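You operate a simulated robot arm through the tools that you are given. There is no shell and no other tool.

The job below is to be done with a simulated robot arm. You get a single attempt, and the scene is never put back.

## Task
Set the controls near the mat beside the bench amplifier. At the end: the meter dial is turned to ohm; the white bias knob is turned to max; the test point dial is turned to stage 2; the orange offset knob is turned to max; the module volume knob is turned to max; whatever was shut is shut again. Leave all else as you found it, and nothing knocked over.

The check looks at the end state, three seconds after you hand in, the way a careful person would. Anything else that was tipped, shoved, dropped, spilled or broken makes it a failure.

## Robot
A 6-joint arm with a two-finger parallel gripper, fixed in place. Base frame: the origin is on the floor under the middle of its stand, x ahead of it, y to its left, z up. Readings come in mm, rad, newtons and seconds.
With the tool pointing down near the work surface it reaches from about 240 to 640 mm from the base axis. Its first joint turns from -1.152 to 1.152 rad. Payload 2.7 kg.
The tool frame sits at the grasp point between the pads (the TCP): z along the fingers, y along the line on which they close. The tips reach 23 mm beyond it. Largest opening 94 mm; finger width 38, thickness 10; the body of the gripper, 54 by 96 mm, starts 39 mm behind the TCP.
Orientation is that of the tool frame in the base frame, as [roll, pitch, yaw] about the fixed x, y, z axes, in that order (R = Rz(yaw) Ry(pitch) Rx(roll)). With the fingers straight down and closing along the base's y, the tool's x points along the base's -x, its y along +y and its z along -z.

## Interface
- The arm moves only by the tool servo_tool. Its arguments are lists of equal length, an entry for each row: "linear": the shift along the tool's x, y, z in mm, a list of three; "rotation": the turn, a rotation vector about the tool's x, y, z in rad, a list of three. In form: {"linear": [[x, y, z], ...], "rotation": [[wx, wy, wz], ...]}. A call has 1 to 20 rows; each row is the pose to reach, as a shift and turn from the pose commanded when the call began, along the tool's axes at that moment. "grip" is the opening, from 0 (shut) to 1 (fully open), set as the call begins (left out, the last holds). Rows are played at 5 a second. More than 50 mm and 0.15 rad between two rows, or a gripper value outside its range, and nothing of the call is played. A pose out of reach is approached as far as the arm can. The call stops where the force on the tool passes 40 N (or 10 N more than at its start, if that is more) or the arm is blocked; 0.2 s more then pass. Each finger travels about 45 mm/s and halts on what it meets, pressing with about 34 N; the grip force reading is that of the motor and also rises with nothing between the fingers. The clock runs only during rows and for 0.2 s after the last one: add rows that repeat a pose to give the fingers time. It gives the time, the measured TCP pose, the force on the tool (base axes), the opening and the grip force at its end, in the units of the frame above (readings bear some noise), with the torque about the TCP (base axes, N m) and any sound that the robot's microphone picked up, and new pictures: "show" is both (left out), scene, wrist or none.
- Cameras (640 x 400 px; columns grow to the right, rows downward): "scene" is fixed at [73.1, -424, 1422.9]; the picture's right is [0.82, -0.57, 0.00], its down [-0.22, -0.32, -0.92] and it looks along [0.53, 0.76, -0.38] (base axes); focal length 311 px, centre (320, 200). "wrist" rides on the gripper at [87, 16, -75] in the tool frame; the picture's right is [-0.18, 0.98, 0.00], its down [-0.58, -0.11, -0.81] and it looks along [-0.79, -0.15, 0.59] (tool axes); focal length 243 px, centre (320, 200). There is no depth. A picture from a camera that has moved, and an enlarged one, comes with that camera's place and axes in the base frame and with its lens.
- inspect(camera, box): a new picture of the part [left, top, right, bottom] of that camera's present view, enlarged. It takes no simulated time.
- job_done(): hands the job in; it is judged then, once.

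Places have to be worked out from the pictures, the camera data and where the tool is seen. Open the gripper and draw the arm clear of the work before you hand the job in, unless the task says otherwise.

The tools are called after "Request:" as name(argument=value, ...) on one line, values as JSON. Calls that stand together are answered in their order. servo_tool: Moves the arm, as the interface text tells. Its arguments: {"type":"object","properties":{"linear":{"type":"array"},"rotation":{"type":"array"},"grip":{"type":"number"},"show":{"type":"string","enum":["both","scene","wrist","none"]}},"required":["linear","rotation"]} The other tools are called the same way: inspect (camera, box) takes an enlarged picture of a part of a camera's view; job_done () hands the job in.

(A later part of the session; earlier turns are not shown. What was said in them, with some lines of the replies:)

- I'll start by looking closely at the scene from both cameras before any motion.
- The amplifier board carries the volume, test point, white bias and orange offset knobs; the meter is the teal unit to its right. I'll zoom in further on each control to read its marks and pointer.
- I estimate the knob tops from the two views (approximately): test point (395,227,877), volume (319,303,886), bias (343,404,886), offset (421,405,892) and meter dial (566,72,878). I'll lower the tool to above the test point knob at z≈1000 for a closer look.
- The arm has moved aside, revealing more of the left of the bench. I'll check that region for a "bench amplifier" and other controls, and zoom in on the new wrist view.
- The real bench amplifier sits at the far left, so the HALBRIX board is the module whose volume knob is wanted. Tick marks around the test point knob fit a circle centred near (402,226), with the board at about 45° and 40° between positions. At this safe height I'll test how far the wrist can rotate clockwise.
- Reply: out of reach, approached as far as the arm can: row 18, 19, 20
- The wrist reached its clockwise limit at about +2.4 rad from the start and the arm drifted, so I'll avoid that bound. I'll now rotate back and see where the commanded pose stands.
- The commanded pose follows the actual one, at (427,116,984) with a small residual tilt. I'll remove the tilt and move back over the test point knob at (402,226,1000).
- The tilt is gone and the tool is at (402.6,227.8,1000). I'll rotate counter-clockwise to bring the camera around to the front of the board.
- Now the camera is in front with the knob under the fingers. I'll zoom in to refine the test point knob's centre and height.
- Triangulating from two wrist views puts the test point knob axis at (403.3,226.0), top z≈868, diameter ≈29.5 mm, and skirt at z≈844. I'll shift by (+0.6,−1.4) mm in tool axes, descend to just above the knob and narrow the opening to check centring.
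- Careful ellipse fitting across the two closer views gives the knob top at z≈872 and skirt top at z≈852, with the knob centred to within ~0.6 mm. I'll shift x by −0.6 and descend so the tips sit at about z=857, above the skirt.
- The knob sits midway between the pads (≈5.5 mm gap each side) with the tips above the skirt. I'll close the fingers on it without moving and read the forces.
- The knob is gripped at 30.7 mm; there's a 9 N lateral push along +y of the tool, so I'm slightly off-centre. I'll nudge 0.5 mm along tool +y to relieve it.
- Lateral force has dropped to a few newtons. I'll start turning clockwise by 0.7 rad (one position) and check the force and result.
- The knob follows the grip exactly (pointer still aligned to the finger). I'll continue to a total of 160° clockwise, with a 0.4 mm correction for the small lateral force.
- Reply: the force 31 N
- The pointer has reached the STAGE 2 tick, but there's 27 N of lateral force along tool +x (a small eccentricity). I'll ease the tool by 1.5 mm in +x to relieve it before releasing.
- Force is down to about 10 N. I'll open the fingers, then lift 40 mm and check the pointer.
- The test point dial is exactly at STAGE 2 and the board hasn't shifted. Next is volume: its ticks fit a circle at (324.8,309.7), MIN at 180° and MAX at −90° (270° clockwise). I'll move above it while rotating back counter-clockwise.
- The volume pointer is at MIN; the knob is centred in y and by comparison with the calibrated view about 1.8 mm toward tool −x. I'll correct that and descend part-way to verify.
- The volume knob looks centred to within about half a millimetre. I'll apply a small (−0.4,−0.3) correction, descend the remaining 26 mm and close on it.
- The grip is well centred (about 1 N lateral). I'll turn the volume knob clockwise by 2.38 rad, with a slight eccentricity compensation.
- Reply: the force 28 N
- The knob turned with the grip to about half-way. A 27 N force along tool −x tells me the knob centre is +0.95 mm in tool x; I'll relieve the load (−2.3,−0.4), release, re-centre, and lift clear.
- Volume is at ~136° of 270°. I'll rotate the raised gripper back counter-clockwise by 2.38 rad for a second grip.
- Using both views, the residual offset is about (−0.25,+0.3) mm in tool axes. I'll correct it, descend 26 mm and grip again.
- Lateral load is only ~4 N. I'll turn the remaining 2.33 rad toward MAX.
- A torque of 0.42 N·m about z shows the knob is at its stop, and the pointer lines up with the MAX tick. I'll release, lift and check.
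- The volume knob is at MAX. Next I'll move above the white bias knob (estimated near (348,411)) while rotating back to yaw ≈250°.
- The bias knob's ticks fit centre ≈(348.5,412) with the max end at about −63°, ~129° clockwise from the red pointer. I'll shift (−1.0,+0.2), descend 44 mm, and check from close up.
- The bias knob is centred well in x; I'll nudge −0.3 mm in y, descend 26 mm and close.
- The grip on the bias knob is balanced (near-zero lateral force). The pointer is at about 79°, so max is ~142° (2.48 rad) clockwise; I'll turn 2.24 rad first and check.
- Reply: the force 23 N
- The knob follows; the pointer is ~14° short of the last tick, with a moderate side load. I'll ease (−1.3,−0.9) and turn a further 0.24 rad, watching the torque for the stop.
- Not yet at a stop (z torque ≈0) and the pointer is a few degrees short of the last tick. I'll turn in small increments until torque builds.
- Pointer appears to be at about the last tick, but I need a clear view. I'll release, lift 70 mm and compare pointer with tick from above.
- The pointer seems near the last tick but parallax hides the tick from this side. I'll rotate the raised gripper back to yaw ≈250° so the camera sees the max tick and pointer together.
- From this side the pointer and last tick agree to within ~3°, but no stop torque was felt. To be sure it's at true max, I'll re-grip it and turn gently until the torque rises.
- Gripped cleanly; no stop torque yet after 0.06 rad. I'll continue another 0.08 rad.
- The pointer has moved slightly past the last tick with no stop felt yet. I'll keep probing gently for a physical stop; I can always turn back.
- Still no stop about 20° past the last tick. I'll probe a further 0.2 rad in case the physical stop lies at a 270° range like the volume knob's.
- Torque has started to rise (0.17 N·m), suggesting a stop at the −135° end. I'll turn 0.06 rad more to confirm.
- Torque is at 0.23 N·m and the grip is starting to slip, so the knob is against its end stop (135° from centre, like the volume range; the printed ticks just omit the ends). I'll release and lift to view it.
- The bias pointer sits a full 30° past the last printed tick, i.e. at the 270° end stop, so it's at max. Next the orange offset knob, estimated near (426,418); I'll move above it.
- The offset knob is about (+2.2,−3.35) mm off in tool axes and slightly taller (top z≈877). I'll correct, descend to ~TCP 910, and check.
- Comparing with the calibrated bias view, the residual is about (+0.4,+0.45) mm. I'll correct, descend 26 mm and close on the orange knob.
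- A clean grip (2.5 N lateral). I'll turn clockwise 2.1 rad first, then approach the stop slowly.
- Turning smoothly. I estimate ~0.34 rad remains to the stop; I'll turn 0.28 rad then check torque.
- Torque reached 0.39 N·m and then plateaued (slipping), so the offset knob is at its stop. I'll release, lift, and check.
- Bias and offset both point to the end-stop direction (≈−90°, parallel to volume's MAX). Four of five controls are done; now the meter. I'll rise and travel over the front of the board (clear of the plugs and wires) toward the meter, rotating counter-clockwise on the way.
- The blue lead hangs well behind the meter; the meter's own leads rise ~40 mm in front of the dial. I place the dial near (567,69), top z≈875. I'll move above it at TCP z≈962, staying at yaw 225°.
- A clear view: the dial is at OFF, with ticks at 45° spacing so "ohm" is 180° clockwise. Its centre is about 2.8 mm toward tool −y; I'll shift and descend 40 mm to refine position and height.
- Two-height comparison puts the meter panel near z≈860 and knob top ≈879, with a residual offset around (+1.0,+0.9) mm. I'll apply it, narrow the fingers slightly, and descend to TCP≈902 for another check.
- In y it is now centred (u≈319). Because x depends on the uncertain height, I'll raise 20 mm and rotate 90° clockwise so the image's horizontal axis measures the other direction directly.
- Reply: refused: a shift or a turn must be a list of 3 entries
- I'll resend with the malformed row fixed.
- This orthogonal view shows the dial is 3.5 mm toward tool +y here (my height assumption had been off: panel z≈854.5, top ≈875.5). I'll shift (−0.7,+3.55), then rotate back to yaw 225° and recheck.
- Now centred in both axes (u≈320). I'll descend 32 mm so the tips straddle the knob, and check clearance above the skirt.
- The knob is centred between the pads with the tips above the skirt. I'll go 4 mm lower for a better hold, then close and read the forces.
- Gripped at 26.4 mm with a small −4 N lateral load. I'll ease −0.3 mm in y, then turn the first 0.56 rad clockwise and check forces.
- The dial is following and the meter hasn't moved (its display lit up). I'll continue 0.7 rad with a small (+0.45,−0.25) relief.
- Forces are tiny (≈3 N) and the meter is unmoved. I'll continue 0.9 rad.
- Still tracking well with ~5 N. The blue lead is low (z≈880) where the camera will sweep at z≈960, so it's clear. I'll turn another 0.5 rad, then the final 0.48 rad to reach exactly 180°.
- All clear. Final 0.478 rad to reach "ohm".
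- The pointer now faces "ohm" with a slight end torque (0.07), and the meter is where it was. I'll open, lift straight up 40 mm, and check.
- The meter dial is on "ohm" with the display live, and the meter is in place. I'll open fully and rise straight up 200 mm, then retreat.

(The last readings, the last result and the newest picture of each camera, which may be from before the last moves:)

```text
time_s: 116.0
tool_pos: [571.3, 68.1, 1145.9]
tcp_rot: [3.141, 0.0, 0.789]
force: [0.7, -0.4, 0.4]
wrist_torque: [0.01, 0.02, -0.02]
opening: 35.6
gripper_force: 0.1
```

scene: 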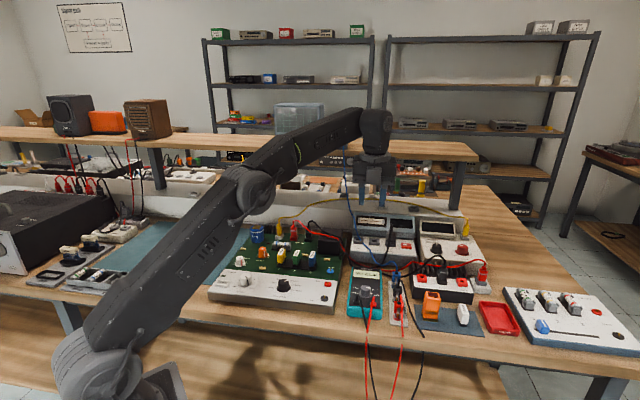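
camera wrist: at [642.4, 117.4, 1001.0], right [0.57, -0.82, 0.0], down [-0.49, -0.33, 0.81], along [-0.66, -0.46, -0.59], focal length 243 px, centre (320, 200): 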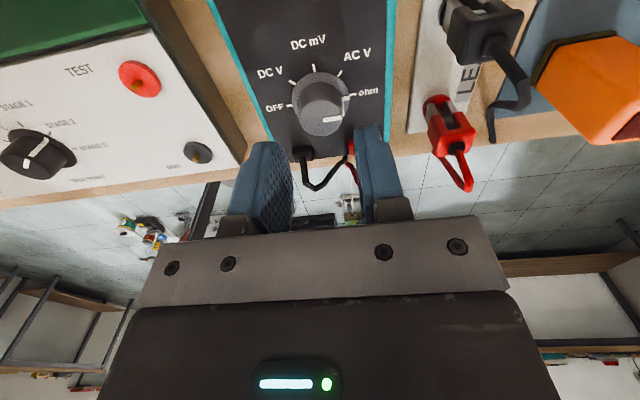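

Everything is undisturbed. I'll retreat to the starting position (302,224,1215), rotating back to the initial yaw and opening the gripper.

Request:
servo_tool(linear=[[-2, -8, -30], [-6, -24, -50], [-11, -43, -69], [-16, -62, -69], [-21, -81, -69], [-26, -100, -69], [-31, -120, -69], [-36, -140, -69], [-42, -160, -69], [-47, -180, -69], [-52, -200, -69], [-57, -220, -69], [-63, -240, -69], [-68, -260, -69], [-73, -280, -69], [-77, -294, -69], [-78.8, -300.8, -69], [-78.8, -300.8, -69]], rotation=[[0, 0, -0.14], [0, 0, -0.28], [0, 0, -0.42], [0, 0, -0.56], [0, 0, -0.7], [0, 0, -0.84], [0, 0, -0.98], [0, 0, -1.12], [0, 0, -1.26], [0, 0, -1.4], [0, 0, -1.54], [0, 0, -1.68], [0, 0, -1.82], [0, 0, -1.96], [0, 0, -2.1], [0, 0, -2.24], [0, 0, -2.352], [0, 0, -2.352]], grip=1.0)

Request:
inspect(camera="scene", box=[200, 210, 360, 310])

Request:
inspect(camera="scene", box=[340, 210, 500, 340])

Request:
inspect(camera="scene", box=[226, 245, 274, 292])

Request:
inspect(camera="wrist", box=[220, 0, 580, 240])

```text
time_s: 119.8
tool_pos: [302.0, 225.1, 1214.2]
tcp_rot: [3.14, 0.001, 3.139]
force: [0.3, -0.1, -0.2]
wrist_torque: [0.02, -0.04, 0.0]
opening: 93.9
gripper_force: 0.0
camera wrist: at [214.5, 241.0, 1288.9], right [0.19, 0.98, 0.0], down [0.58, -0.11, 0.81], along [0.79, -0.15, -0.59], focal length 243 px, centre (320, 200)
```

scene: 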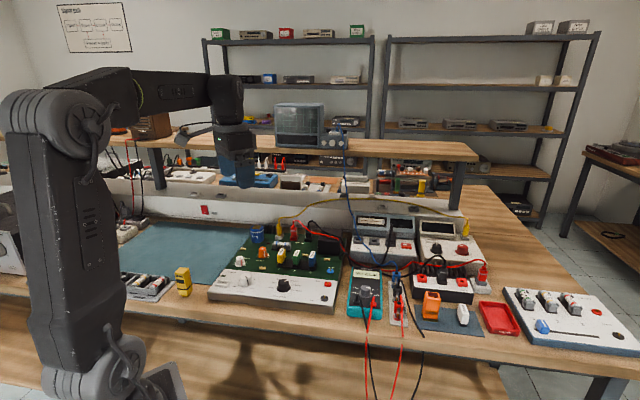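
wrist: 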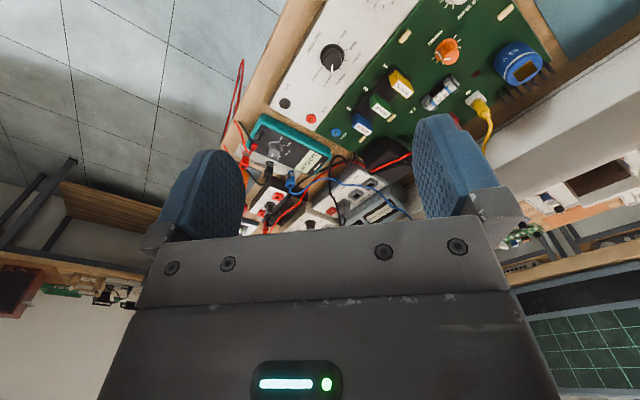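

```text
4.00 times, centred on (280, 260) of scene
camera zoom: at [73.1, -424.0, 1422.9], right [0.82, -0.57, 0.0], down [-0.22, -0.32, -0.92], along [0.53, 0.76, -0.38], focal length 1245 px, centre (480, -40)
```

zoom: 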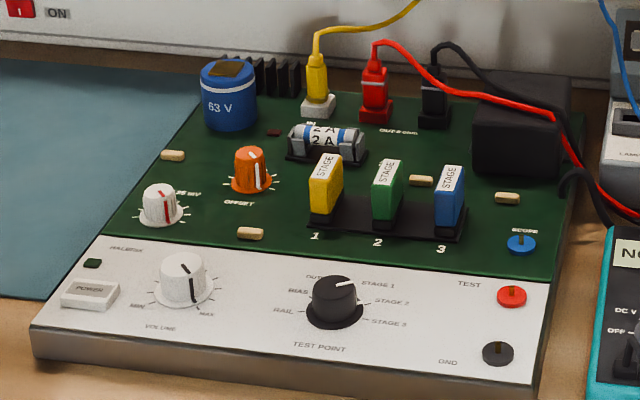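

```text
3.08 times, centred on (420, 275) of scene
camera zoom: at [73.1, -424.0, 1422.9], right [0.82, -0.57, 0.0], down [-0.22, -0.32, -0.92], along [0.53, 0.76, -0.38], focal length 958 px, centre (12, -31)
```

zoom: 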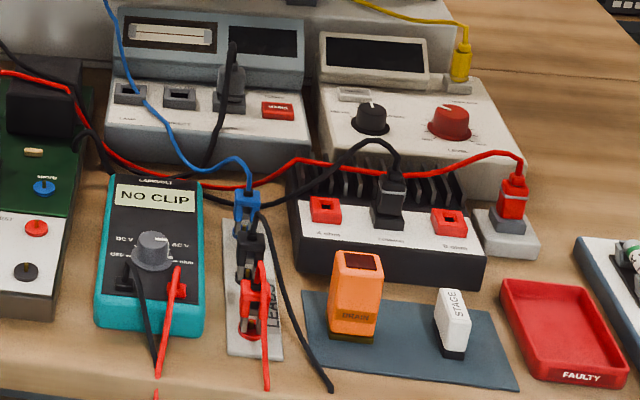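

```text
8.51 times, centred on (250, 268) of scene
camera zoom: at [73.1, -424.0, 1422.9], right [0.82, -0.57, 0.0], down [-0.22, -0.32, -0.92], along [0.53, 0.76, -0.38], focal length 2649 px, centre (916, -383)
```

zoom: 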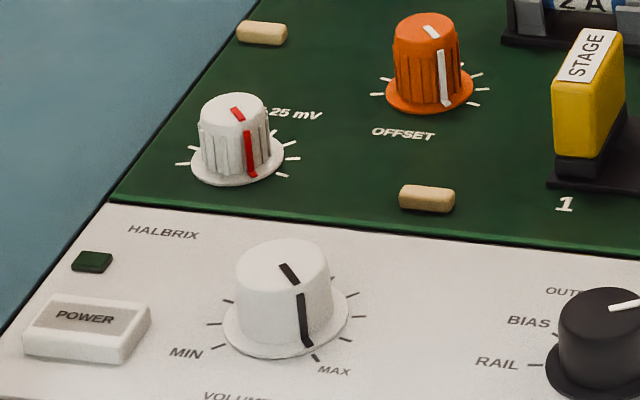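

```text
1.67 times, centred on (400, 120) of wrist
camera zoom: at [214.5, 241.0, 1288.9], right [0.19, 0.98, 0.0], down [0.58, -0.11, 0.81], along [0.79, -0.15, -0.59], focal length 404 px, centre (187, 333)
```

zoom: 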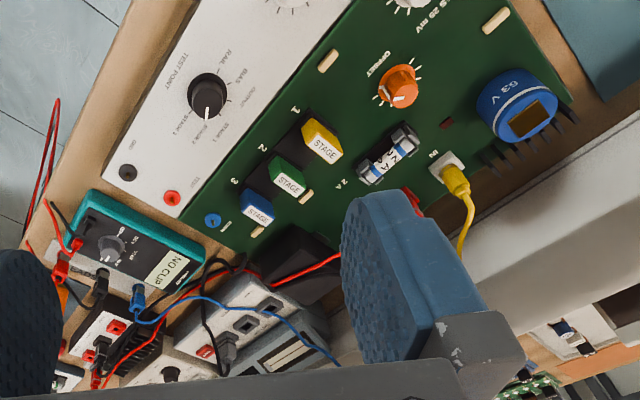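

From the retreated position, all five controls read as required: meter dial on ohm, test point at STAGE 2, and volume, bias and offset against their max stops. The modules, leads and neighbouring items look the same as in the first pictures. The gripper is open and clear, so I'm handing in.

Request:
job_done()

```text
The job is handed in.
```

All five controls are set as asked and I've handed the job in. I don't have the result of the check.

| Control | Final position | How I confirmed it |
|---|---|---|
| Meter dial | ohm | Pointer lines up with the "ohm" tick; the meter display lit up and reads "NO CLIP" |
| Test point dial | stage 2 | Pointer lines up with the "STAGE 2" tick |
| Module volume knob | max | At its stop, pointer on the "MAX" tick |
| White bias knob | max | At its stop |
| Orange offset knob | max | At its stop |

- **Bias and offset knobs:** they have no printed MAX label, and their stops lie about 30° past the last printed tick. I turned them to the stop rather than to the last tick. That matches the volume knob, whose MAX position points the same way.
- **Which volume knob:** I took "module volume" to mean the one on the HALBRIX board. I left the larger bench amplifier's volume knob alone.
- **Covers:** none of these controls had a cover, so there was nothing to shut again.

In the final pictures nothing else looks moved, tipped or unplugged. The arm is back at its starting position with the gripper open.
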